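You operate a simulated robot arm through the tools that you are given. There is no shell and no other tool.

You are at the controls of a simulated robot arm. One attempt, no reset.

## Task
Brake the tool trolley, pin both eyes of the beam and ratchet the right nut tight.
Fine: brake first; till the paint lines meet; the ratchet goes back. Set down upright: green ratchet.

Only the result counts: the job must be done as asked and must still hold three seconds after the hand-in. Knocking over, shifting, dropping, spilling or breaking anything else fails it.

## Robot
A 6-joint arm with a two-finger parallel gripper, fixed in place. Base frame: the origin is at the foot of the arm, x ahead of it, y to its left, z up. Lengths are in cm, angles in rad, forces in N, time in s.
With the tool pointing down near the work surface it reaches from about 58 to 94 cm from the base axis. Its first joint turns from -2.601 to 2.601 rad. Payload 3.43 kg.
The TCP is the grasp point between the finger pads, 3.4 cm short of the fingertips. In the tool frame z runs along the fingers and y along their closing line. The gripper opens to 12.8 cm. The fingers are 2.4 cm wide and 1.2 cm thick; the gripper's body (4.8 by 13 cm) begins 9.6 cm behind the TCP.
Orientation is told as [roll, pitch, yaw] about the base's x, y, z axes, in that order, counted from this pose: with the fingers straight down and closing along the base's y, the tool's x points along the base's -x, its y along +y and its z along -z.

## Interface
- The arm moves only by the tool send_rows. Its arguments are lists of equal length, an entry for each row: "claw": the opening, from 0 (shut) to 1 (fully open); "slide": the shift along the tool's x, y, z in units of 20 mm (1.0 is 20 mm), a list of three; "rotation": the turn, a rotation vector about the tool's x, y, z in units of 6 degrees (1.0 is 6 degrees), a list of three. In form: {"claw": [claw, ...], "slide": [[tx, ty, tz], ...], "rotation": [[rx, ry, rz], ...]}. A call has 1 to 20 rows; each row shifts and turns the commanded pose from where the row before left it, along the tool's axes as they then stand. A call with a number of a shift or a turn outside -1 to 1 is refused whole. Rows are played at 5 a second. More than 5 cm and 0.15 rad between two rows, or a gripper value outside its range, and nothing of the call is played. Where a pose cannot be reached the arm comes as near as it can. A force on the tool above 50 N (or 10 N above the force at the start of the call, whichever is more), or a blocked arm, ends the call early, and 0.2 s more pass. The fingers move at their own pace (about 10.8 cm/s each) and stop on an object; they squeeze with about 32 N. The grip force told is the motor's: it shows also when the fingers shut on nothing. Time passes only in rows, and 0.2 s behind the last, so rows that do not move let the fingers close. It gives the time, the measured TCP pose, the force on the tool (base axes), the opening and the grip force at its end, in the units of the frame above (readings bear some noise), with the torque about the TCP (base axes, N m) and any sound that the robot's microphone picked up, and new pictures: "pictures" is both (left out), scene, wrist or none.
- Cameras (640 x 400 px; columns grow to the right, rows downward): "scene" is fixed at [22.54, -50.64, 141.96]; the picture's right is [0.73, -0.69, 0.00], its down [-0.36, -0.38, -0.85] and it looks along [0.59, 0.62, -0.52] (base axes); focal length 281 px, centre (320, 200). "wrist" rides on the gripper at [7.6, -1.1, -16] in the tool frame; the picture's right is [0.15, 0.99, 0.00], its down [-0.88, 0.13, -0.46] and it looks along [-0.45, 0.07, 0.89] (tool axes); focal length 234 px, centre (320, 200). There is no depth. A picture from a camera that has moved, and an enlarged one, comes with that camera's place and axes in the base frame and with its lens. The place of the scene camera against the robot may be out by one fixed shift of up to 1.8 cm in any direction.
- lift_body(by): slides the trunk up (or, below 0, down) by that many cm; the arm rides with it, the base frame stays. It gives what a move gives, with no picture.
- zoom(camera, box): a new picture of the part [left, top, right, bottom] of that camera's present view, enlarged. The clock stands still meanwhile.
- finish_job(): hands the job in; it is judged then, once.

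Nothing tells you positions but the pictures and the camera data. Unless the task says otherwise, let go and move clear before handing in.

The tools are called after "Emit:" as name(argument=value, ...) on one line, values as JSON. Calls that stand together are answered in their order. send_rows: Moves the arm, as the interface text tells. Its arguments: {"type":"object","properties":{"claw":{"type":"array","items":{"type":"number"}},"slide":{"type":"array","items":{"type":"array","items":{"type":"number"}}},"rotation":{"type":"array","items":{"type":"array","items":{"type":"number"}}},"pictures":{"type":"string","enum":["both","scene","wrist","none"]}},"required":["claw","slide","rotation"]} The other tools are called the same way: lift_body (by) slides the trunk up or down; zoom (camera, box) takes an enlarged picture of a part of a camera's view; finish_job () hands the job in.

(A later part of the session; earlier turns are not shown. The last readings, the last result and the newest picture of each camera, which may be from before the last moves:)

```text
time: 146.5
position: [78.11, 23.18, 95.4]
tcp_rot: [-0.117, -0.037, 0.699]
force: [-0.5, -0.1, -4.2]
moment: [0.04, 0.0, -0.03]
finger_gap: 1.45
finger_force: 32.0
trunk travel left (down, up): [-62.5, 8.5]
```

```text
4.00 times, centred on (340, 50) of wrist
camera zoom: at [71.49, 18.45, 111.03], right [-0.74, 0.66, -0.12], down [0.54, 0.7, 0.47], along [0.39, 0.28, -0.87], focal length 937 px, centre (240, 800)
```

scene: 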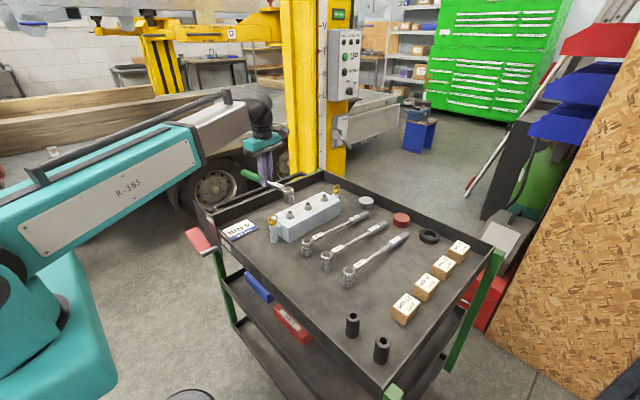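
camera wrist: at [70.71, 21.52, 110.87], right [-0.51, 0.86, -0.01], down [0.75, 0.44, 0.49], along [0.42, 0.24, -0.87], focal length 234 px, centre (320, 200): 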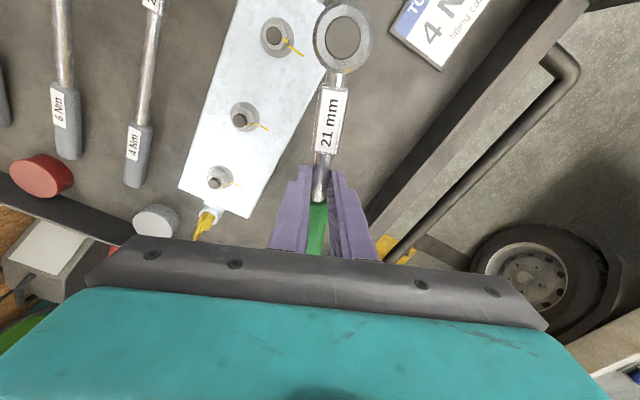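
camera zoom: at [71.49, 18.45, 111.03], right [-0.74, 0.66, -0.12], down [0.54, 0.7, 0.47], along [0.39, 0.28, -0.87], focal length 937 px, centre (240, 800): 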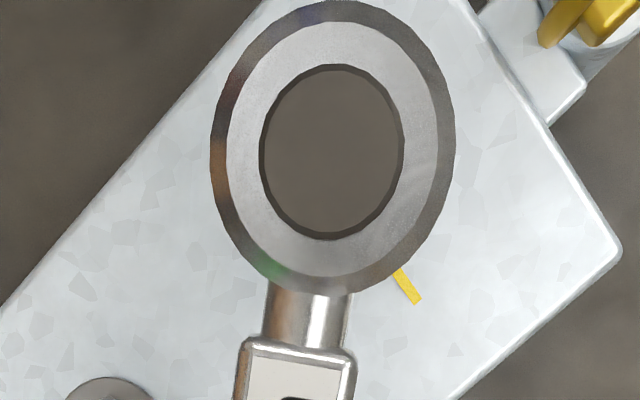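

Emit:
send_rows(claw=[0, 0, 0, 0, 0, 0, 0], slide=[[0, 0.04, 0], [0.018, 0.06, 0.497], [0.018, 0.06, 0.497], [0.018, 0.06, 0.497], [0.018, 0.06, 0.497], [0.016, 0.055, 0.45], [0, 0, 0]], rotation=[[0, 0, 0], [0, 0, 0], [0, 0, 0], [0, 0, 0], [0, 0, 0], [0, 0, 0], [0, 0, 0]], pictures="none")

Emit:
zoom(camera="scene", box=[255, 175, 319, 225])

```text
time: 148.1
position: [77.89, 23.1, 90.53]
tcp_rot: [-0.116, -0.035, 0.698]
force: [0.2, -0.5, -3.6]
moment: [0.03, 0.04, 0.02]
finger_gap: 1.42
finger_force: 31.9
trunk travel left (down, up): [-62.5, 8.5]
```

```text
8.00 times, centred on (287, 200) of scene
camera zoom: at [22.54, -50.64, 141.96], right [0.73, -0.69, 0.0], down [-0.36, -0.38, -0.85], along [0.59, 0.62, -0.52], focal length 2246 px, centre (584, 200)
```

zoom: 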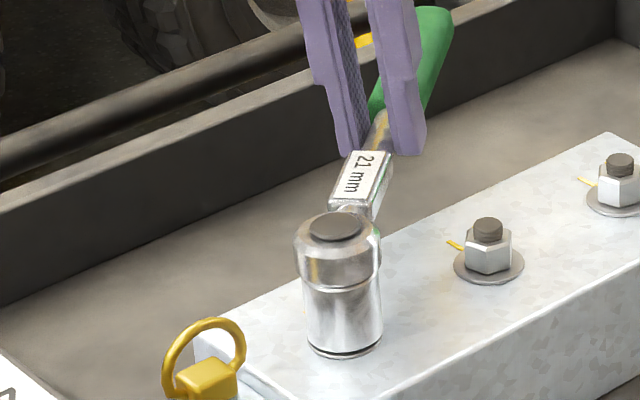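

Seated and upright. I sweep 24° clockwise.

Emit:
send_rows(claw=[0, 0, 0, 0, 0, 0, 0, 0, 0, 0], slide=[[0.003, 0.01, 0.07], [0, -0.262, 0.032], [0, -0.262, 0.032], [0, -0.262, 0.032], [0, -0.262, 0.032], [0, -0.262, 0.032], [0, -0.262, 0.032], [0, -0.262, 0.032], [0, -0.262, 0.032], [0, 0, 0]], rotation=[[0, 0, 0], [0.0175, 0.06, 0.4965], [0.0175, 0.06, 0.4965], [0.0175, 0.06, 0.4965], [0.0175, 0.06, 0.4965], [0.0175, 0.06, 0.4965], [0.0175, 0.06, 0.4965], [0.0175, 0.06, 0.4965], [0.0175, 0.06, 0.4965], [0, 0, 0]], pictures="none")

Emit:
zoom(camera="scene", box=[255, 175, 319, 225])

```text
time: 150.3
position: [80.03, 19.88, 90.47]
tcp_rot: [-0.113, -0.037, 0.279]
force: [-4.4, 18.9, 2.6]
moment: [0.43, 0.53, 0.8]
finger_gap: 1.73
finger_force: 31.8
trunk travel left (down, up): [-62.5, 8.5]
```

```text
8.00 times, centred on (287, 200) of scene
camera zoom: at [22.54, -50.64, 141.96], right [0.73, -0.69, 0.0], down [-0.36, -0.38, -0.85], along [0.59, 0.62, -0.52], focal length 2246 px, centre (584, 200)
```

zoom: 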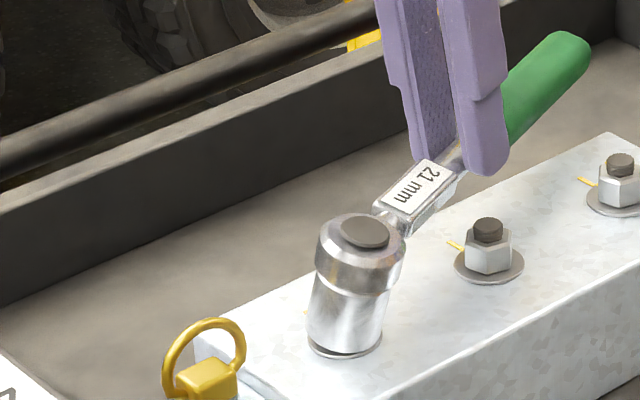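

Torque is ~2.7 Nm now. I push 6° further to see whether the nut yields.

Emit:
send_rows(claw=[0, 0, 0], slide=[[0, -0.262, 0.032], [0, -0.262, 0.032], [0, 0, 0]], rotation=[[0.0175, 0.06, 0.4965], [0.0175, 0.06, 0.4965], [0, 0, 0]], pictures="none")

Emit:
zoom(camera="scene", box=[255, 175, 319, 225])

Emit:
zoom(camera="wrist", box=[240, 0, 440, 125])

```text
time: 151.1
position: [80.34, 18.88, 90.45]
tcp_rot: [-0.111, -0.036, 0.172]
force: [0.1, 22.7, 3.6]
moment: [0.58, 0.34, 0.8]
finger_gap: 1.78
finger_force: 32.0
trunk travel left (down, up): [-62.5, 8.5]
```

```text
8.00 times, centred on (287, 200) of scene
camera zoom: at [22.54, -50.64, 141.96], right [0.73, -0.69, 0.0], down [-0.36, -0.38, -0.85], along [0.59, 0.62, -0.52], focal length 2246 px, centre (584, 200)
```

zoom: 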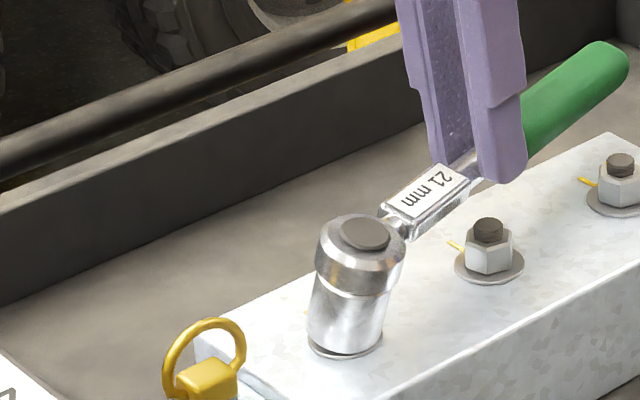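

```text
3.20 times, centred on (340, 62) of wrist
camera zoom: at [72.27, 18.14, 106.0], right [-0.31, 0.94, -0.12], down [0.82, 0.33, 0.47], along [0.48, 0.05, -0.88], focal length 749 px, centre (256, 640)
```

zoom: 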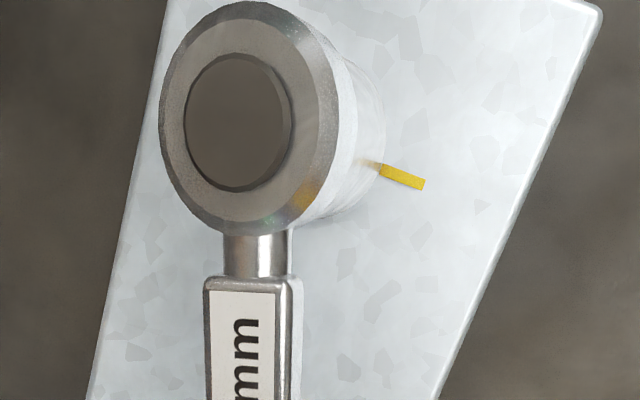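

The handle is still moving with the nut; torque ~3 Nm. I push a little further, watching force.

Emit:
send_rows(claw=[0, 0, 0, 0], slide=[[0, -0.262, 0.032], [0, -0.262, 0.032], [0, -0.2, 0.025], [0, 0, 0]], rotation=[[0.014, 0.048, 0.4], [0.014, 0.048, 0.4], [0.01, 0.03, 0.2], [0, 0, 0]], pictures="none")

Emit:
zoom(camera="scene", box=[255, 175, 319, 225])

```text
time: 152.1
position: [80.55, 17.72, 90.41]
tcp_rot: [-0.113, -0.037, 0.07]
force: [8.4, 30.6, 7.2]
moment: [0.79, 0.3, 0.7]
finger_gap: 1.73
finger_force: 31.8
trunk travel left (down, up): [-62.5, 8.5]
```

```text
8.00 times, centred on (287, 200) of scene
camera zoom: at [22.54, -50.64, 141.96], right [0.73, -0.69, 0.0], down [-0.36, -0.38, -0.85], along [0.59, 0.62, -0.52], focal length 2246 px, centre (584, 200)
```

zoom: 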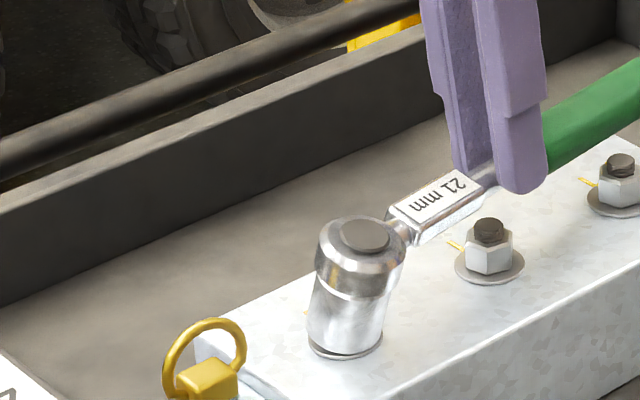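

Torque is near 3.8 Nm. I unload, lift and inspect.

Emit:
send_rows(claw=[0, 0, 0, 0, 0, 0, 0, 0, 0, 0, 0, 0], slide=[[0, 0.262, -0.032], [0, 0.262, -0.032], [0, 0.262, -0.032], [-0.007, -0.024, -0.2], [-0.018, -0.06, -0.5], [-0.025, -0.084, -0.7], [-0.025, -0.084, -0.7], [-0.007, -0.024, -0.4], [0, 0.5, -0.06], [0, 0.99, -0.12], [0, 0.99, -0.12], [0, 0.6, -0.07]], rotation=[[-0.0175, -0.06, -0.4965], [-0.0175, -0.06, -0.4965], [-0.0175, -0.06, -0.4965], [0, 0, 0], [0, 0, 0], [0, 0, 0], [0, 0, 0], [0, 0, 0], [0, 0, 0], [0, 0, 0], [0, 0, 0], [0, 0, 0]], pictures="wrist")

Emit:
zoom(camera="wrist", box=[225, 0, 305, 60])

Emit:
zoom(camera="scene", box=[270, 170, 334, 220])

```text
time: 154.7
position: [78.89, 25.01, 95.39]
tcp_rot: [-0.116, -0.035, 0.224]
force: [0.1, 0.2, -3.5]
moment: [0.0, -0.01, 0.03]
finger_gap: 1.43
finger_force: 32.0
trunk travel left (down, up): [-62.5, 8.5]
camera wrist: at [70.94, 23.7, 111.04], right [-0.36, 0.93, -0.12], down [0.8, 0.37, 0.47], along [0.48, 0.07, -0.88], focal length 234 px, centre (320, 200)
```

wrist: 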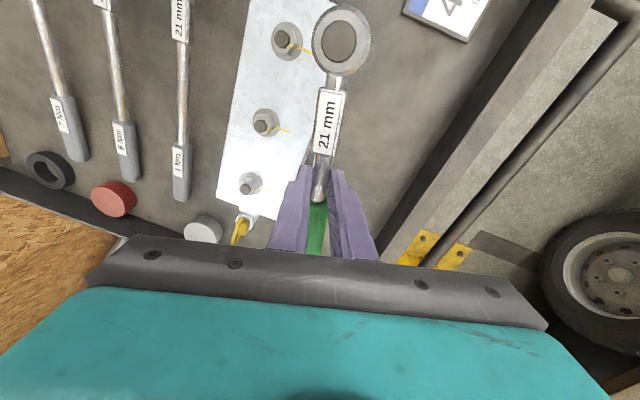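

```text
6.67 times, centred on (265, 30) of wrist
camera zoom: at [70.94, 23.7, 111.04], right [-0.36, 0.93, -0.12], down [0.8, 0.37, 0.47], along [0.48, 0.07, -0.88], focal length 1561 px, centre (687, 1333)
```

zoom: 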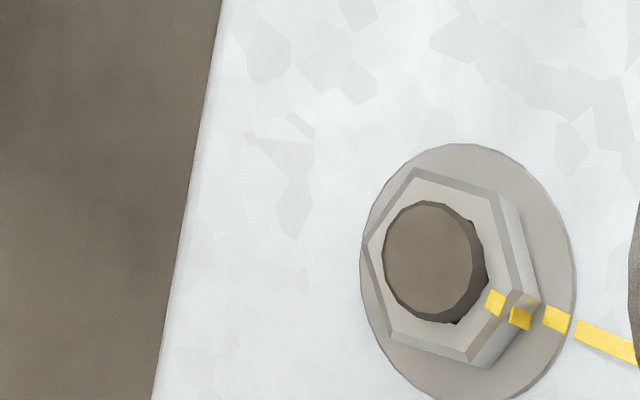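

```text
8.00 times, centred on (302, 195) of scene
camera zoom: at [22.54, -50.64, 141.96], right [0.73, -0.69, 0.0], down [-0.36, -0.38, -0.85], along [0.59, 0.62, -0.52], focal length 2246 px, centre (464, 240)
```

zoom: 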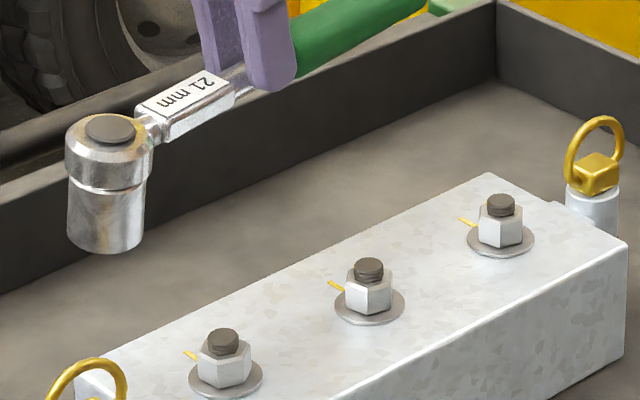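

The marks look nearly collinear. I take a better viewpoint to measure accurately against the M and L nuts.

Emit:
send_rows(claw=[0, 0, 0, 0, 0], slide=[[0.4, 0.3, -0.2], [0.8, 0.5, -0.3], [0.8, 0.5, 0], [0.6, 0.3, 0], [0, 0, 0]], rotation=[[0, 0, 0], [0, 0, 0], [0, 0, 0], [0, 0, 0], [0, 0, 0]], pictures="wrist")

Emit:
zoom(camera="wrist", box=[200, 50, 280, 110])

Emit:
zoom(camera="wrist", box=[180, 110, 260, 170])

Emit:
zoom(camera="wrist", box=[170, 160, 250, 220])

```text
time: 155.9
position: [73.04, 26.79, 95.87]
tcp_rot: [-0.117, -0.034, 0.223]
force: [0.6, 0.6, -3.1]
moment: [0.01, 0.02, -0.01]
finger_gap: 1.44
finger_force: 31.7
trunk travel left (down, up): [-62.5, 8.5]
camera wrist: at [65.09, 25.74, 111.41], right [-0.36, 0.93, -0.12], down [0.8, 0.37, 0.47], along [0.48, 0.07, -0.88], focal length 234 px, centre (320, 200)
```

wrist: 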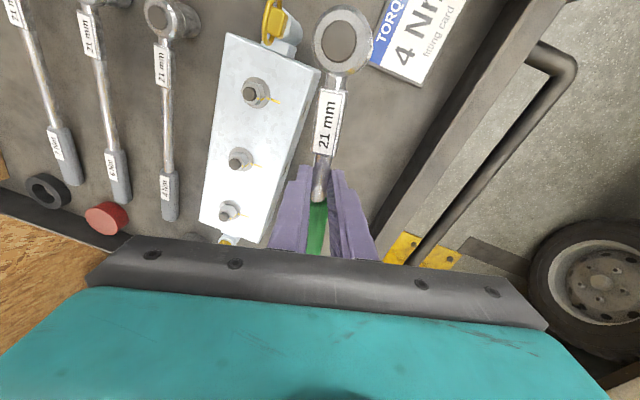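

```text
6.67 times, centred on (240, 80) of wrist
camera zoom: at [65.09, 25.74, 111.41], right [-0.36, 0.93, -0.12], down [0.8, 0.37, 0.47], along [0.48, 0.07, -0.88], focal length 1561 px, centre (853, 1000)
```

zoom: 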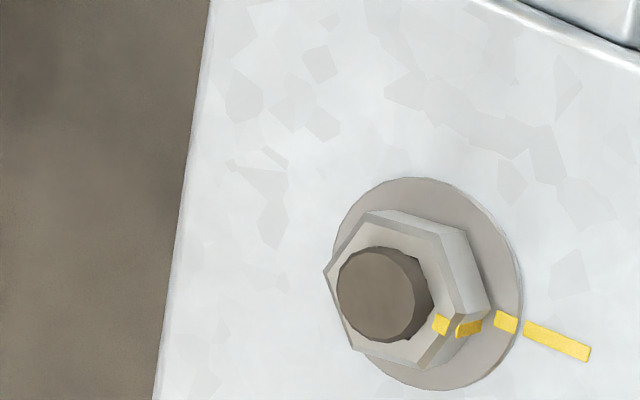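

```text
6.67 times, centred on (220, 140) of wrist
camera zoom: at [65.09, 25.74, 111.41], right [-0.36, 0.93, -0.12], down [0.8, 0.37, 0.47], along [0.48, 0.07, -0.88], focal length 1561 px, centre (987, 600)
```

zoom: 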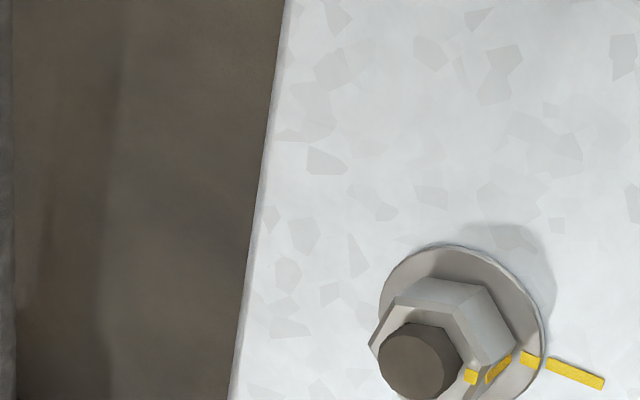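

```text
6.67 times, centred on (210, 190) of wrist
camera zoom: at [65.09, 25.74, 111.41], right [-0.36, 0.93, -0.12], down [0.8, 0.37, 0.47], along [0.48, 0.07, -0.88], focal length 1561 px, centre (1053, 267)
```

zoom: 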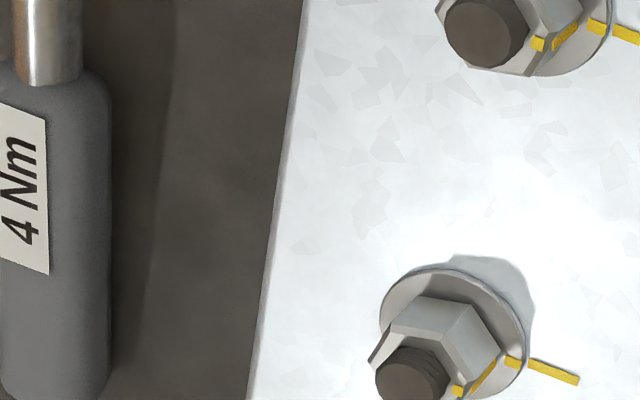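

Emit:
zoom(camera="wrist", box=[238, 74, 286, 110])

Emit:
zoom(camera="wrist", box=[222, 142, 270, 178])

Emit:
zoom(camera="wrist", box=[210, 192, 258, 228])

```text
11.11 times, centred on (262, 92) of wrist
camera zoom: at [65.09, 25.74, 111.41], right [-0.36, 0.93, -0.12], down [0.8, 0.37, 0.47], along [0.48, 0.07, -0.88], focal length 2602 px, centre (964, 1400)
```

zoom: 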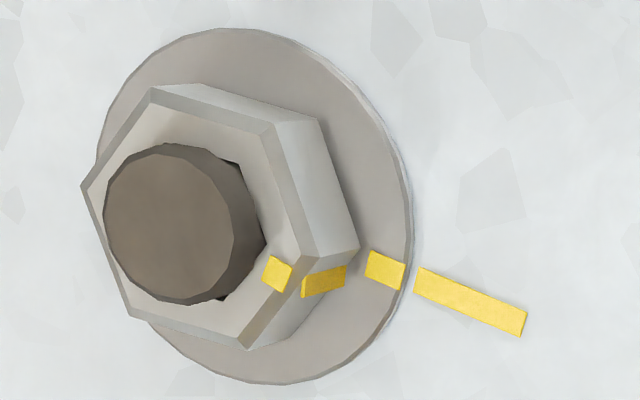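

```text
11.11 times, centred on (246, 160) of wrist
camera zoom: at [65.09, 25.74, 111.41], right [-0.36, 0.93, -0.12], down [0.8, 0.37, 0.47], along [0.48, 0.07, -0.88], focal length 2602 px, centre (1142, 644)
```

zoom: 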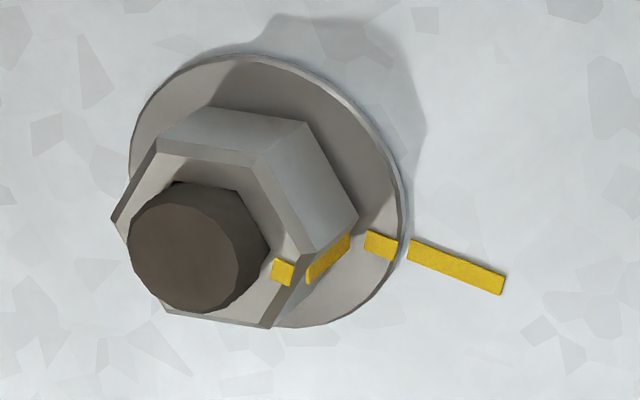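

```text
11.11 times, centred on (234, 210) of wrist
camera zoom: at [65.09, 25.74, 111.41], right [-0.36, 0.93, -0.12], down [0.8, 0.37, 0.47], along [0.48, 0.07, -0.88], focal length 2602 px, centre (1276, 89)
```

zoom: 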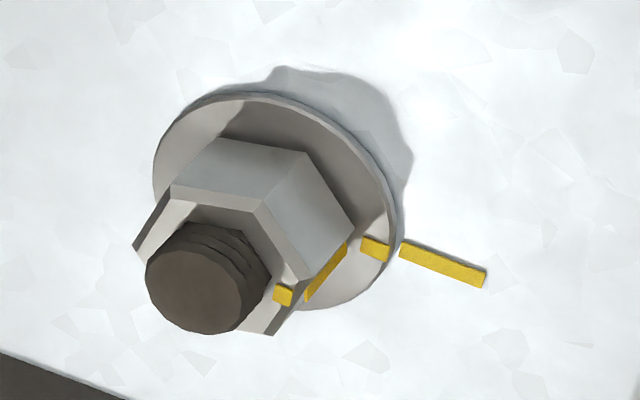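

T may be slightly past the line. For an exact comparison I move 8.4 cm in x, so that the M nut appears in the same image place as T did.

Emit:
send_rows(claw=[0, 0, 0, 0, 0, 0, 0], slide=[[-0.4, -0.09, 0.025], [-0.82, -0.185, 0.051], [-0.82, -0.185, 0.051], [-0.82, -0.185, 0.051], [-0.82, -0.185, 0.051], [-0.415, -0.092, 0.026], [0, 0, 0]], rotation=[[0, 0, 0], [0, 0, 0], [0, 0, 0], [0, 0, 0], [0, 0, 0], [0, 0, 0], [0, 0, 0]], pictures="none")

Emit:
zoom(camera="wrist", box=[238, 74, 286, 110])

```text
time: 157.5
position: [81.47, 26.84, 95.96]
tcp_rot: [-0.116, -0.033, 0.224]
force: [-0.3, 0.7, -3.8]
moment: [0.0, -0.01, -0.01]
finger_gap: 1.41
finger_force: 32.0
trunk travel left (down, up): [-62.5, 8.5]
```

```text
11.11 times, centred on (262, 92) of wrist
camera zoom: at [73.48, 25.7, 111.5], right [-0.36, 0.93, -0.12], down [0.8, 0.37, 0.47], along [0.48, 0.07, -0.88], focal length 2602 px, centre (964, 1400)
```

zoom: 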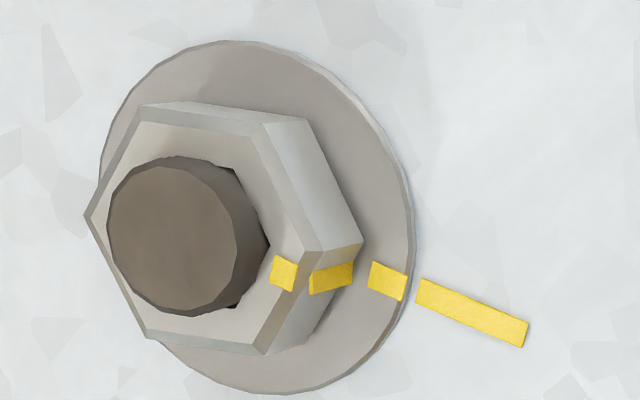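

T sits ~8° past the line, overlapping it; ratcheting can't reverse, so I stop tightening. I now return the ratchet: level its roll, turn to yaw 0 and go above its original spot.

Emit:
send_rows(claw=[0, 0, 0, 0, 0, 0, 0, 0, 0, 0, 0], slide=[[-0.13, 0.49, -0.055], [-0.264, 0.983, -0.11], [-0.134, 0.493, -0.055], [0, 0, 0], [0, 0, 0], [0, 0, 0], [0, 0, 0], [0, 0, 0], [0, 0, 0], [0, 0, 0], [0, 0, 0]], rotation=[[0, 0, 0], [0, 0, 0], [0, 0, 0], [0.75, 0, 0], [0.75, 0, 0], [0.0235, 0.194, 0.687], [0.0235, 0.194, 0.687], [0.0235, 0.194, 0.687], [0, 0, 0], [0, 0, 0], [0, 0, 0]], pictures="both")

Emit:
zoom(camera="scene", box=[250, 150, 346, 210])

```text
time: 159.9
position: [81.69, 30.94, 95.9]
tcp_rot: [-0.274, -0.035, 0.003]
force: [0.2, -0.4, -4.1]
moment: [0.01, -0.03, -0.01]
finger_gap: 1.44
finger_force: 32.4
trunk travel left (down, up): [-62.5, 8.5]
camera wrist: at [73.62, 34.15, 111.15], right [-0.14, 0.95, -0.27], down [0.87, 0.25, 0.43], along [0.48, -0.18, -0.86], focal length 234 px, centre (320, 200)
```

scene: 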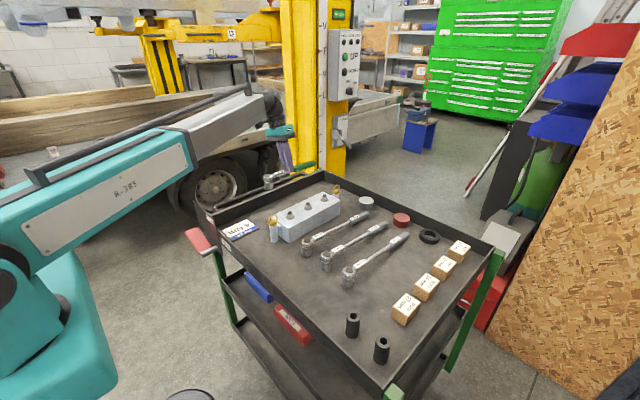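
wrist: 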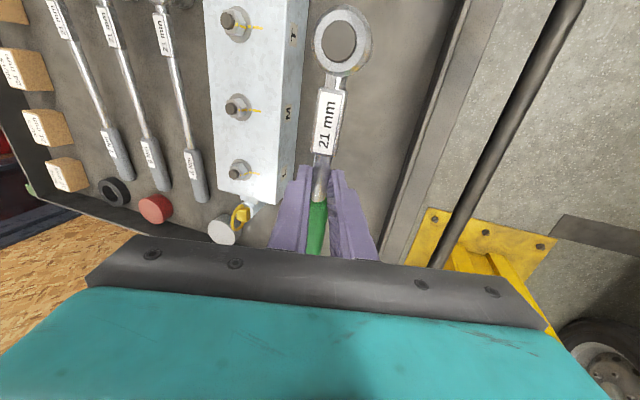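

```text
6.67 times, centred on (298, 180) of scene
camera zoom: at [22.54, -50.64, 141.96], right [0.73, -0.69, 0.0], down [-0.36, -0.38, -0.85], along [0.59, 0.62, -0.52], focal length 1872 px, centre (467, 333)
```

zoom: 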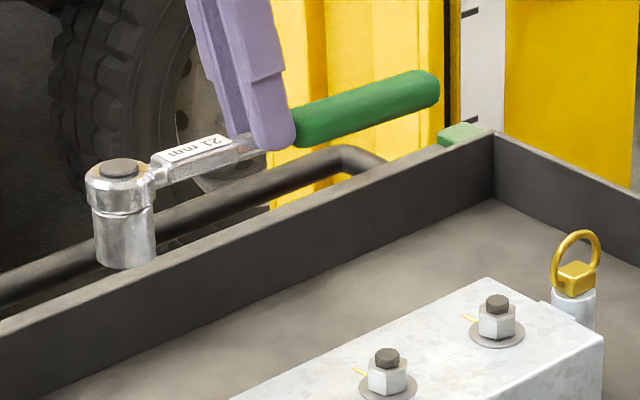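

Emit:
zoom(camera="wrist", box=[212, 4, 268, 46])

Emit:
zoom(camera="wrist", box=[212, 88, 268, 130])

```text
9.52 times, centred on (240, 25) of wrist
camera zoom: at [73.62, 34.15, 111.15], right [-0.14, 0.95, -0.27], down [0.87, 0.25, 0.43], along [0.48, -0.18, -0.86], focal length 2230 px, centre (1082, 1867)
```

zoom: 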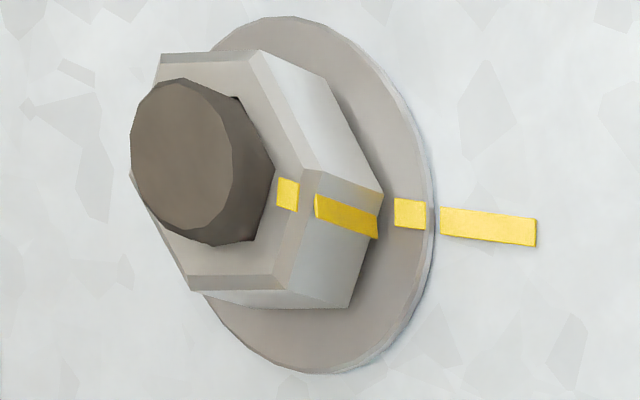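

```text
9.52 times, centred on (240, 109) of wrist
camera zoom: at [73.62, 34.15, 111.15], right [-0.14, 0.95, -0.27], down [0.87, 0.25, 0.43], along [0.48, -0.18, -0.86], focal length 2230 px, centre (1082, 1067)
```

zoom: 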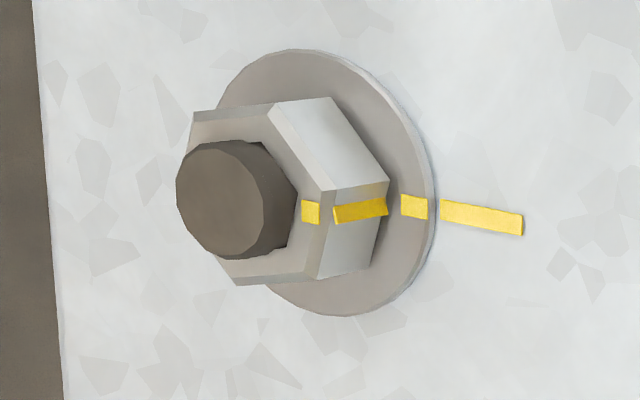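

T's mark is ~8–10° past. Before giving the ratchet back I test whether turning counter-clockwise is coupled to the nut, which would let me back it off. I bring the ratchet back over T.

Emit:
send_rows(claw=[0, 0, 0, 0, 0, 0, 0, 0, 0, 0, 0, 0], slide=[[0.06, -0.454, 0.126], [0.126, -0.908, 0.251], [0.126, -0.908, 0.251], [0.126, -0.908, 0.251], [0.126, -0.908, 0.251], [0.126, -0.908, 0.251], [0.065, -0.454, 0.126], [0, 0, 0], [0, 0, 0], [0, 0, 0], [0, 0, 0], [0, 0, 0]], rotation=[[0, 0, 0], [0, 0, 0], [0, 0, 0], [0, 0, 0], [0, 0, 0], [0, 0, 0], [0, 0, 0], [-0.029, -0.225, -0.8], [-0.029, -0.225, -0.8], [-0.029, -0.225, -0.8], [0, -0.32, 0.09], [0, 0, 0]], pictures="none")

Emit:
zoom(camera="scene", box=[255, 165, 319, 215])

Emit:
zoom(camera="wrist", box=[260, 0, 420, 100])

```text
time: 162.5
position: [80.19, 19.53, 95.92]
tcp_rot: [-0.274, -0.069, 0.263]
force: [-0.2, 0.4, -3.8]
moment: [-0.01, 0.02, 0.01]
finger_gap: 1.44
finger_force: 32.3
trunk travel left (down, up): [-62.5, 8.5]
```

```text
8.00 times, centred on (287, 190) of scene
camera zoom: at [22.54, -50.64, 141.96], right [0.73, -0.69, 0.0], down [-0.36, -0.38, -0.85], along [0.59, 0.62, -0.52], focal length 2246 px, centre (584, 280)
```

zoom: 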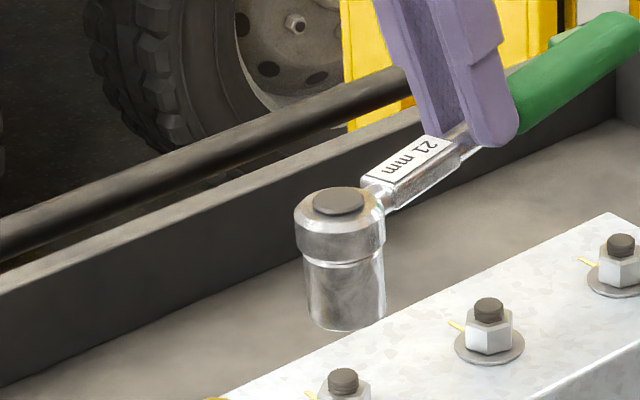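

```text
4.00 times, centred on (340, 50) of wrist
camera zoom: at [71.08, 20.46, 110.92], right [-0.37, 0.89, -0.28], down [0.76, 0.46, 0.46], along [0.54, -0.04, -0.84], focal length 937 px, centre (240, 800)
```

zoom: 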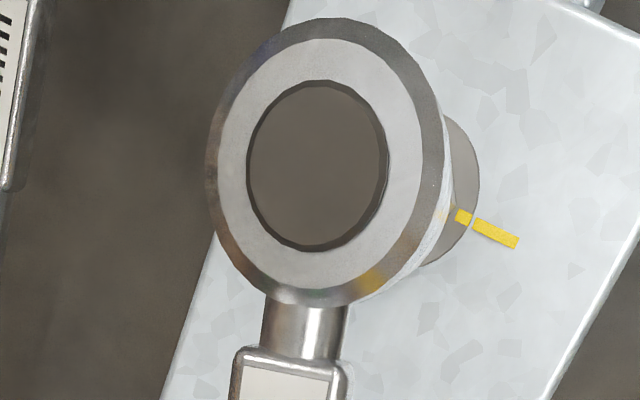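

Emit:
send_rows(claw=[0, 0, 0, 0, 0, 0, 0, 0], slide=[[0.215, 0.006, -0.015], [0.02, 0.08, 0.28], [0.035, 0.135, 0.48], [0.035, 0.135, 0.48], [0.035, 0.135, 0.48], [0.028, 0.108, 0.384], [0.03, 0.121, 0.43], [0, 0, 0]], rotation=[[0, 0, 0], [0, 0, 0], [0, 0, 0], [0, 0, 0], [0, 0, 0], [0, 0, 0], [0, 0, 0], [0, 0, 0]], pictures="none")

Emit:
zoom(camera="scene", box=[255, 175, 319, 225])

```text
time: 164.3
position: [79.74, 19.47, 90.63]
tcp_rot: [-0.274, -0.07, 0.262]
force: [0.4, 0.3, -3.8]
moment: [0.06, 0.04, 0.02]
finger_gap: 1.44
finger_force: 31.9
trunk travel left (down, up): [-62.5, 8.5]
```

```text
8.00 times, centred on (287, 200) of scene
camera zoom: at [22.54, -50.64, 141.96], right [0.73, -0.69, 0.0], down [-0.36, -0.38, -0.85], along [0.59, 0.62, -0.52], focal length 2246 px, centre (584, 200)
```

zoom: 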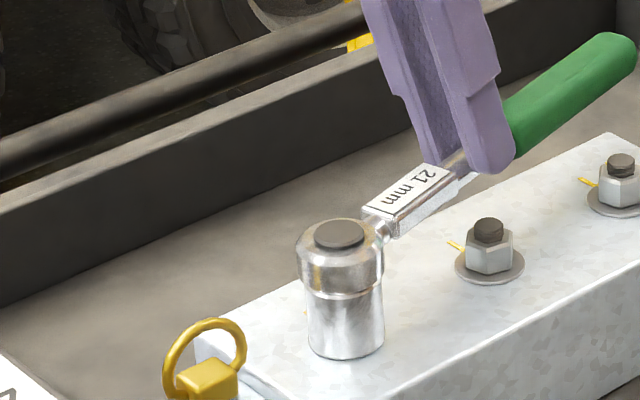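

Seated. I turn 12° counter-clockwise and read the reaction.

Emit:
send_rows(claw=[0, 0, 0, 0], slide=[[0.021, 0.243, -0.068], [0.021, 0.243, -0.068], [0.021, 0.243, -0.068], [0.021, 0.243, -0.068]], rotation=[[-0.0345, -0.135, -0.48], [-0.0345, -0.135, -0.48], [-0.0345, -0.135, -0.48], [-0.0345, -0.135, -0.48]], pictures="none")

Emit:
send_rows(claw=[0, 0, 0, 0], slide=[[0.021, 0.243, -0.068], [0.021, 0.243, -0.068], [0.021, 0.243, -0.068], [0.021, 0.243, -0.068]], rotation=[[-0.0345, -0.135, -0.48], [-0.0345, -0.135, -0.48], [-0.0345, -0.135, -0.48], [-0.0345, -0.135, -0.48]], pictures="none")

Emit:
zoom(camera="scene", box=[255, 175, 319, 225])

```text
time: 165.3
position: [78.79, 21.37, 90.56]
tcp_rot: [-0.275, -0.068, 0.471]
force: [-1.1, -0.7, -3.2]
moment: [0.04, -0.01, -0.02]
finger_gap: 1.46
finger_force: 31.9
trunk travel left (down, up): [-62.5, 8.5]
```

```text
time: 166.3
position: [77.73, 23.02, 90.57]
tcp_rot: [-0.274, -0.069, 0.683]
force: [0.0, -0.3, -3.8]
moment: [0.05, -0.02, 0.0]
finger_gap: 1.41
finger_force: 31.6
trunk travel left (down, up): [-62.5, 8.5]
```

```text
8.00 times, centred on (287, 200) of scene
camera zoom: at [22.54, -50.64, 141.96], right [0.73, -0.69, 0.0], down [-0.36, -0.38, -0.85], along [0.59, 0.62, -0.52], focal length 2246 px, centre (584, 200)
```

zoom: 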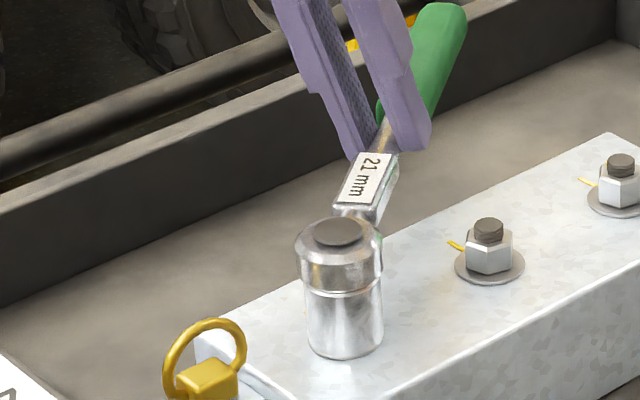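

Counter-clockwise slips freely, so the ratchet can't back the nut off. I lift off and carry the ratchet back over its original place.

Emit:
send_rows(claw=[0, 0, 0, 0, 0, 0, 0, 0, 0, 0, 0], slide=[[-0.014, -0.054, -0.192], [-0.035, -0.135, -0.48], [-0.055, -0.216, -0.768], [-0.055, -0.216, -0.768], [-0.02, -0.07, -0.25], [-0.4, 0.181, -0.023], [-0.798, 0.362, -0.046], [-0.798, 0.362, -0.046], [-0.798, 0.362, -0.046], [-0.798, 0.362, -0.046], [-0.4, 0.181, -0.023]], rotation=[[0, 0, 0], [0, 0, 0], [0, 0, 0], [0, 0, 0], [0, 0, 0], [0, 0, 0], [0, 0, 0], [0, 0, 0], [0, 0, 0], [0, 0, 0], [0, 0, 0]], pictures="none")

Emit:
send_rows(claw=[0, 0, 0, 0, 0, 0, 0, 0, 0, 0], slide=[[0, 0, 0], [0, 0, 0], [0, 0, 0], [0, 0, 0], [0, 0, 0], [0, 0, 0], [0, 0, 0], [0, 0, 0], [0, 0, 0], [0, 0, 0]], rotation=[[0.0643, 0.251, 0.894], [0.0643, 0.251, 0.894], [0.0643, 0.251, 0.894], [0.0643, 0.251, 0.894], [0.0643, 0.251, 0.894], [0.0643, 0.251, 0.894], [0.0643, 0.251, 0.894], [0, 0.8, -0.224], [0, 0.8, -0.224], [0, 0, 0]], pictures="none")

Emit:
zoom(camera="scene", box=[250, 150, 346, 210])

Emit:
zoom(camera="wrist", box=[0, 0, 640, 400])

```text
time: 168.7
position: [81.77, 30.85, 95.65]
tcp_rot: [-0.275, -0.069, 0.68]
force: [0.3, -0.1, -3.5]
moment: [0.01, 0.01, 0.03]
finger_gap: 1.44
finger_force: 32.3
trunk travel left (down, up): [-62.5, 8.5]
```

```text
time: 170.9
position: [81.58, 30.92, 95.71]
tcp_rot: [-0.275, 0.105, -0.003]
force: [0.2, 0.2, -4.7]
moment: [0.06, -0.04, -0.08]
finger_gap: 1.44
finger_force: 31.8
trunk travel left (down, up): [-62.5, 8.5]
```

```text
6.67 times, centred on (298, 180) of scene
camera zoom: at [22.54, -50.64, 141.96], right [0.73, -0.69, 0.0], down [-0.36, -0.38, -0.85], along [0.59, 0.62, -0.52], focal length 1872 px, centre (467, 333)
```

zoom: 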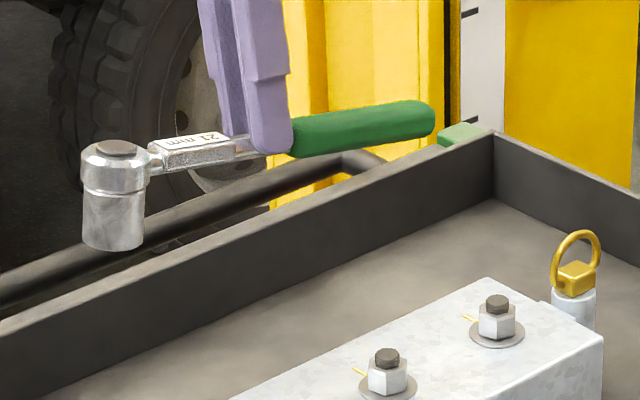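

```text
1.00 times, centred on (320, 200) of wrist (not enlarged: the box is as wide or as high as the picture)
camera zoom: at [75.89, 34.07, 112.03], right [-0.17, 0.95, -0.25], down [0.92, 0.25, 0.31], along [0.36, -0.18, -0.92], focal length 234 px, centre (320, 200)
```

zoom: 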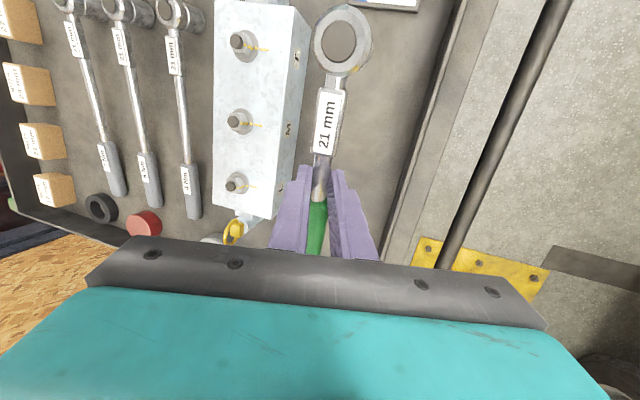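

Handle droop is ~11°, the rest pose ~9.3°. I trim the pitch and descend toward the tray.

Emit:
send_rows(claw=[0, 0, 0, 0, 0, 0, 0, 0, 0], slide=[[0, 0, 0], [-0.03, 0.108, 0.384], [-0.06, 0.216, 0.768], [-0.075, 0.27, 0.96], [-0.075, 0.27, 0.96], [-0.075, 0.27, 0.96], [-0.06, 0.216, 0.768], [-0.038, 0.135, 0.48], [0, 0, 0]], rotation=[[0, -0.276, 0.077], [0, 0, 0], [0, 0, 0], [0, 0, 0], [0, 0, 0], [0, 0, 0], [0, 0, 0], [0, 0, 0], [0, 0, 0]], pictures="none")

Emit:
zoom(camera="scene", box=[255, 170, 335, 220])

Emit:
zoom(camera="wrist", box=[180, 0, 420, 150])

```text
time: 172.9
position: [81.77, 30.8, 84.65]
tcp_rot: [-0.274, 0.076, -0.003]
force: [0.0, -0.3, -4.0]
moment: [0.04, 0.01, -0.04]
finger_gap: 1.4
finger_force: 32.1
trunk travel left (down, up): [-62.5, 8.5]
```

```text
8.00 times, centred on (295, 195) of scene
camera zoom: at [22.54, -50.64, 141.96], right [0.73, -0.69, 0.0], down [-0.36, -0.38, -0.85], along [0.59, 0.62, -0.52], focal length 2246 px, centre (520, 240)
```

zoom: 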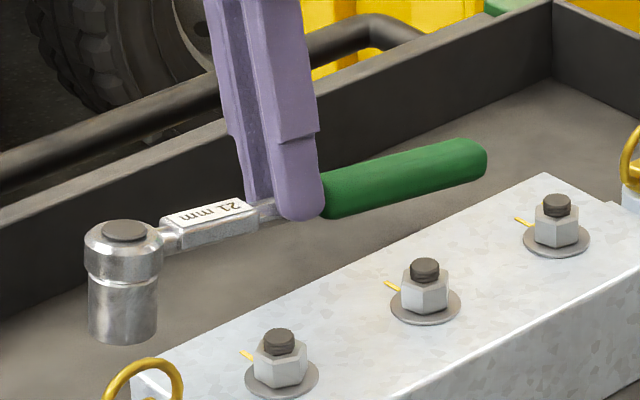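

```text
2.67 times, centred on (300, 75) of wrist
camera zoom: at [75.45, 34.06, 100.78], right [-0.16, 0.95, -0.26], down [0.91, 0.25, 0.34], along [0.38, -0.18, -0.91], focal length 624 px, centre (373, 533)
```

zoom: 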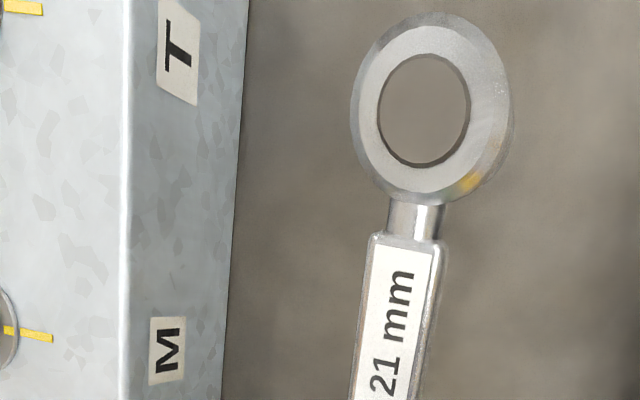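

Emit:
send_rows(claw=[0, 0, 0, 0, 0, 0], slide=[[0.25, 0.072, -0.02], [-0.03, 0.108, 0.384], [-0.038, 0.135, 0.48], [-0.015, 0.054, 0.192], [-0.011, 0.04, 0.144], [0, 0, 0]], rotation=[[0, 0, 0], [0, 0, 0], [0, 0, 0], [0, 0, 0], [0, 0, 0], [0, 0, 0]], pictures="none")

Emit:
zoom(camera="scene", box=[255, 170, 335, 220])

```text
time: 174.3
position: [81.19, 30.99, 82.46]
tcp_rot: [-0.274, 0.071, -0.002]
force: [3.6, -0.8, 12.1]
moment: [-0.09, 0.61, 0.09]
finger_gap: 1.5
finger_force: 31.2
trunk travel left (down, up): [-62.5, 8.5]
```

```text
8.00 times, centred on (295, 195) of scene
camera zoom: at [22.54, -50.64, 141.96], right [0.73, -0.69, 0.0], down [-0.36, -0.38, -0.85], along [0.59, 0.62, -0.52], focal length 2246 px, centre (520, 240)
```

zoom: 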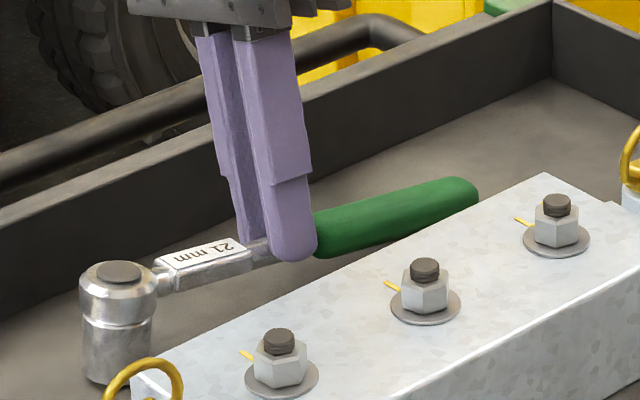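

The ratchet touches down. I ease the pressure and open slowly.

Emit:
send_rows(claw=[0, 0, 0.13, 0.16, 0.2, 0.25, 0.25], slide=[[0.006, -0.02, -0.072], [0, 0, 0], [0, 0, 0], [0, 0, 0], [0, 0, 0], [0, 0, 0], [0, 0, 0]], rotation=[[0, 0, 0], [0, 0, 0], [0, 0, 0], [0, 0, 0], [0, 0, 0], [0, 0, 0], [0, 0, 0]], pictures="none")

Emit:
zoom(camera="scene", box=[255, 170, 335, 220])

Emit:
zoom(camera="wrist", box=[220, 0, 460, 260])

```text
time: 175.9
position: [81.25, 31.0, 82.46]
tcp_rot: [-0.273, 0.074, -0.003]
force: [-0.8, 0.2, 0.1]
moment: [-0.01, -0.01, 0.02]
finger_gap: 3.2
finger_force: 0.0
trunk travel left (down, up): [-62.5, 8.5]
```

```text
8.00 times, centred on (295, 195) of scene
camera zoom: at [22.54, -50.64, 141.96], right [0.73, -0.69, 0.0], down [-0.36, -0.38, -0.85], along [0.59, 0.62, -0.52], focal length 2246 px, centre (520, 240)
```

zoom: 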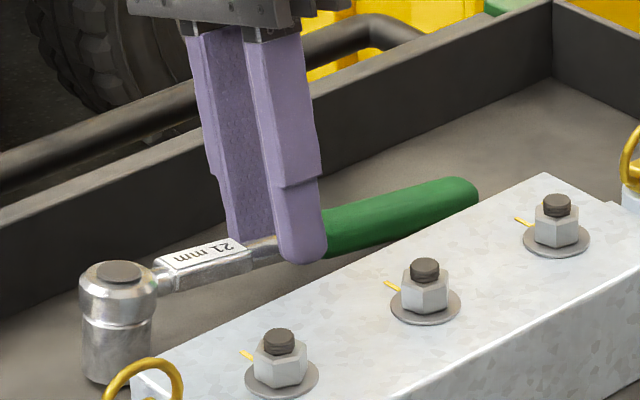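

```text
1.54 times, centred on (340, 130) of wrist
camera zoom: at [74.9, 34.21, 98.5], right [-0.16, 0.95, -0.26], down [0.91, 0.25, 0.34], along [0.38, -0.18, -0.91], focal length 360 px, centre (289, 308)
```

zoom: 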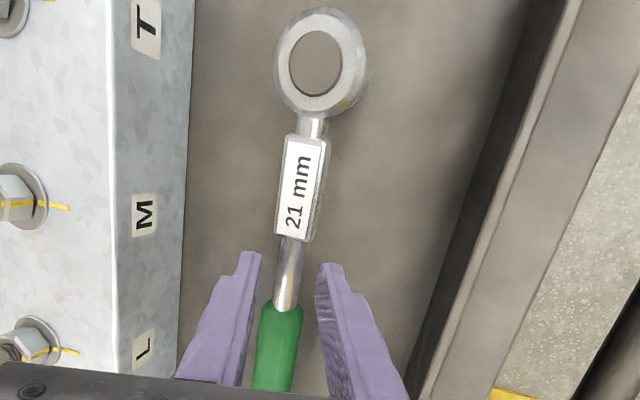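

Released and steady. I withdraw along the fingers' axis.

Emit:
send_rows(claw=[0.25, 0.25, 0.25, 0.25, 0.25, 0.25, 0.3, 0.3, 0.3], slide=[[0, 0, -0.2], [0, 0, -0.4], [0, 0, -0.8], [0, 0, -1], [0, 0, -1], [0, 0, -1], [0, 0, -1], [0, 0, -1], [0, 0, -0.5]], rotation=[[0, 0, 0], [0, 0, 0], [0, 0, 0], [0, 0, 0], [0, 0, 0], [-0.6, 0, 0], [-0.8, 0, 0], [-0.8, 0, 0], [-0.4, -0.7, 0]], pictures="both")

Emit:
zoom(camera="scene", box=[255, 170, 335, 220])

```text
time: 177.9
position: [82.06, 34.08, 96.01]
tcp_rot: [-0.002, -0.001, 0.0]
force: [0.1, 0.4, 0.0]
moment: [0.0, -0.05, -0.01]
finger_gap: 3.85
finger_force: 0.0
trunk travel left (down, up): [-62.5, 8.5]
camera wrist: at [74.67, 32.94, 111.79], right [-0.15, 0.99, 0.0], down [0.88, 0.13, 0.46], along [0.45, 0.07, -0.89], focal length 234 px, centre (320, 200)
```

scene: 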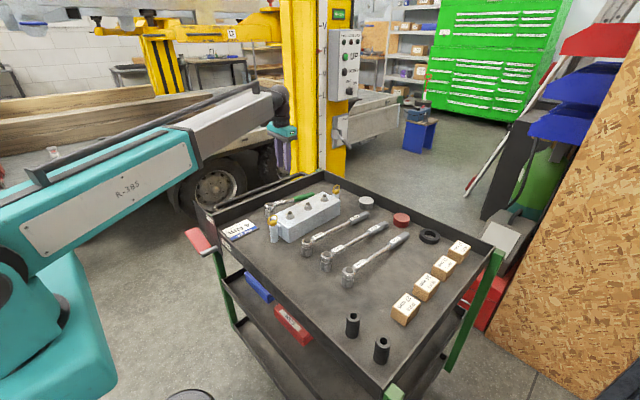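
wrist: 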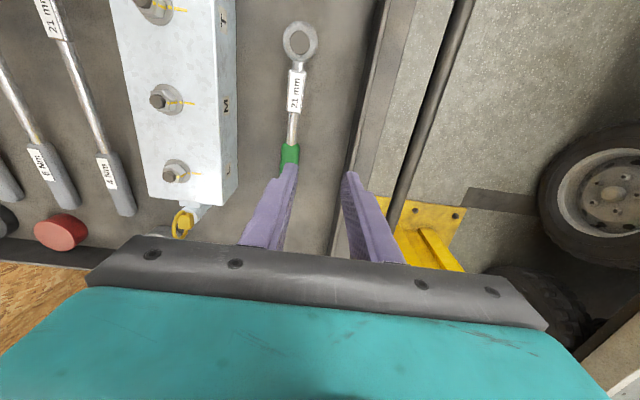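

```text
8.00 times, centred on (295, 195) of scene
camera zoom: at [22.54, -50.64, 141.96], right [0.73, -0.69, 0.0], down [-0.36, -0.38, -0.85], along [0.59, 0.62, -0.52], focal length 2246 px, centre (520, 240)
```

zoom: 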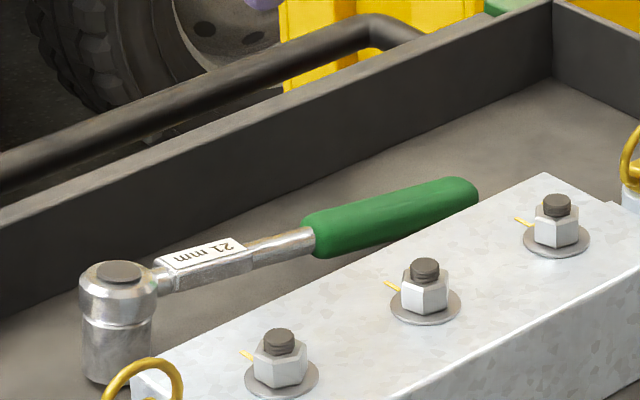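

The ratchet is back upright in its place. Now a straight-down look at the T nut to judge the paint lines precisely.

Emit:
send_rows(claw=[0.3, 0.3, 0.3, 0.3, 0.3, 0.3, 0.3, 0.3, 0.3, 0.3, 0.3], slide=[[0.1, -0.4, 0], [0.2, -0.8, 0], [0.25, -1, 0], [0.25, -1, 0], [0.25, -1, 0], [0.25, -1, 0], [0.25, -1, 0], [0.2, -1, 0.3], [0.15, -0.7, 0.6], [0.05, -0.4, 0.6], [0, 0, 0.4]], rotation=[[0, 0, 0], [0, 0, 0], [0, 0, 0], [0, 0, 0], [0, 0, 0], [0, 0, 0], [0, 0, 0], [0, 0, 0], [0, 0, 0], [0, 0, 0], [0, 0, 0]], pictures="wrist")

Emit:
zoom(camera="wrist", box=[290, 55, 350, 100])

```text
time: 180.3
position: [78.34, 17.51, 91.95]
tcp_rot: [-0.001, 0.001, 0.0]
force: [-0.2, -0.6, 0.8]
moment: [0.01, 0.03, 0.01]
finger_gap: 3.85
finger_force: 0.1
trunk travel left (down, up): [-62.5, 8.5]
camera wrist: at [70.84, 16.35, 107.89], right [-0.15, 0.99, 0.0], down [0.88, 0.13, 0.45], along [0.45, 0.07, -0.89], focal length 234 px, centre (320, 200)
```

wrist: 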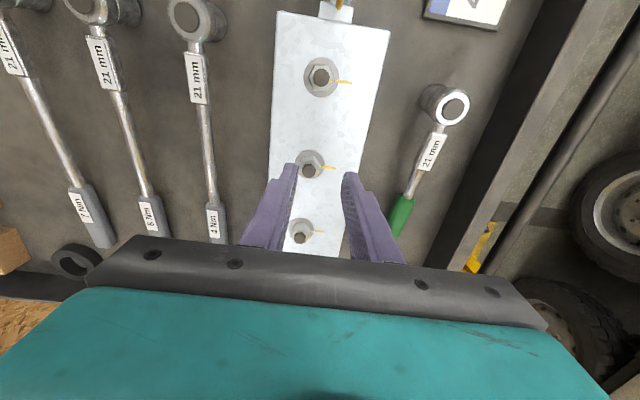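

```text
8.89 times, centred on (320, 78) of wrist
camera zoom: at [70.84, 16.35, 107.89], right [-0.15, 0.99, 0.0], down [0.88, 0.13, 0.45], along [0.45, 0.07, -0.89], focal length 2082 px, centre (320, 1289)
```

zoom: 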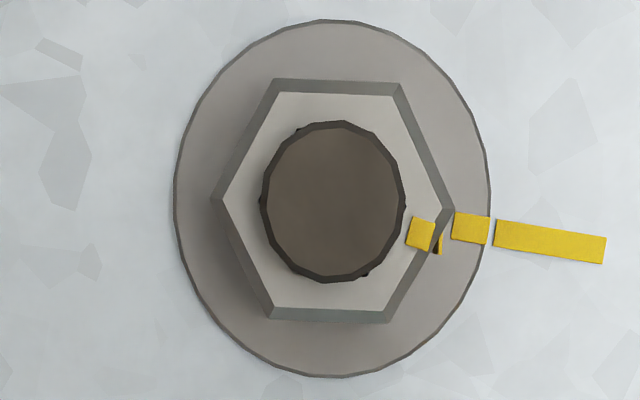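

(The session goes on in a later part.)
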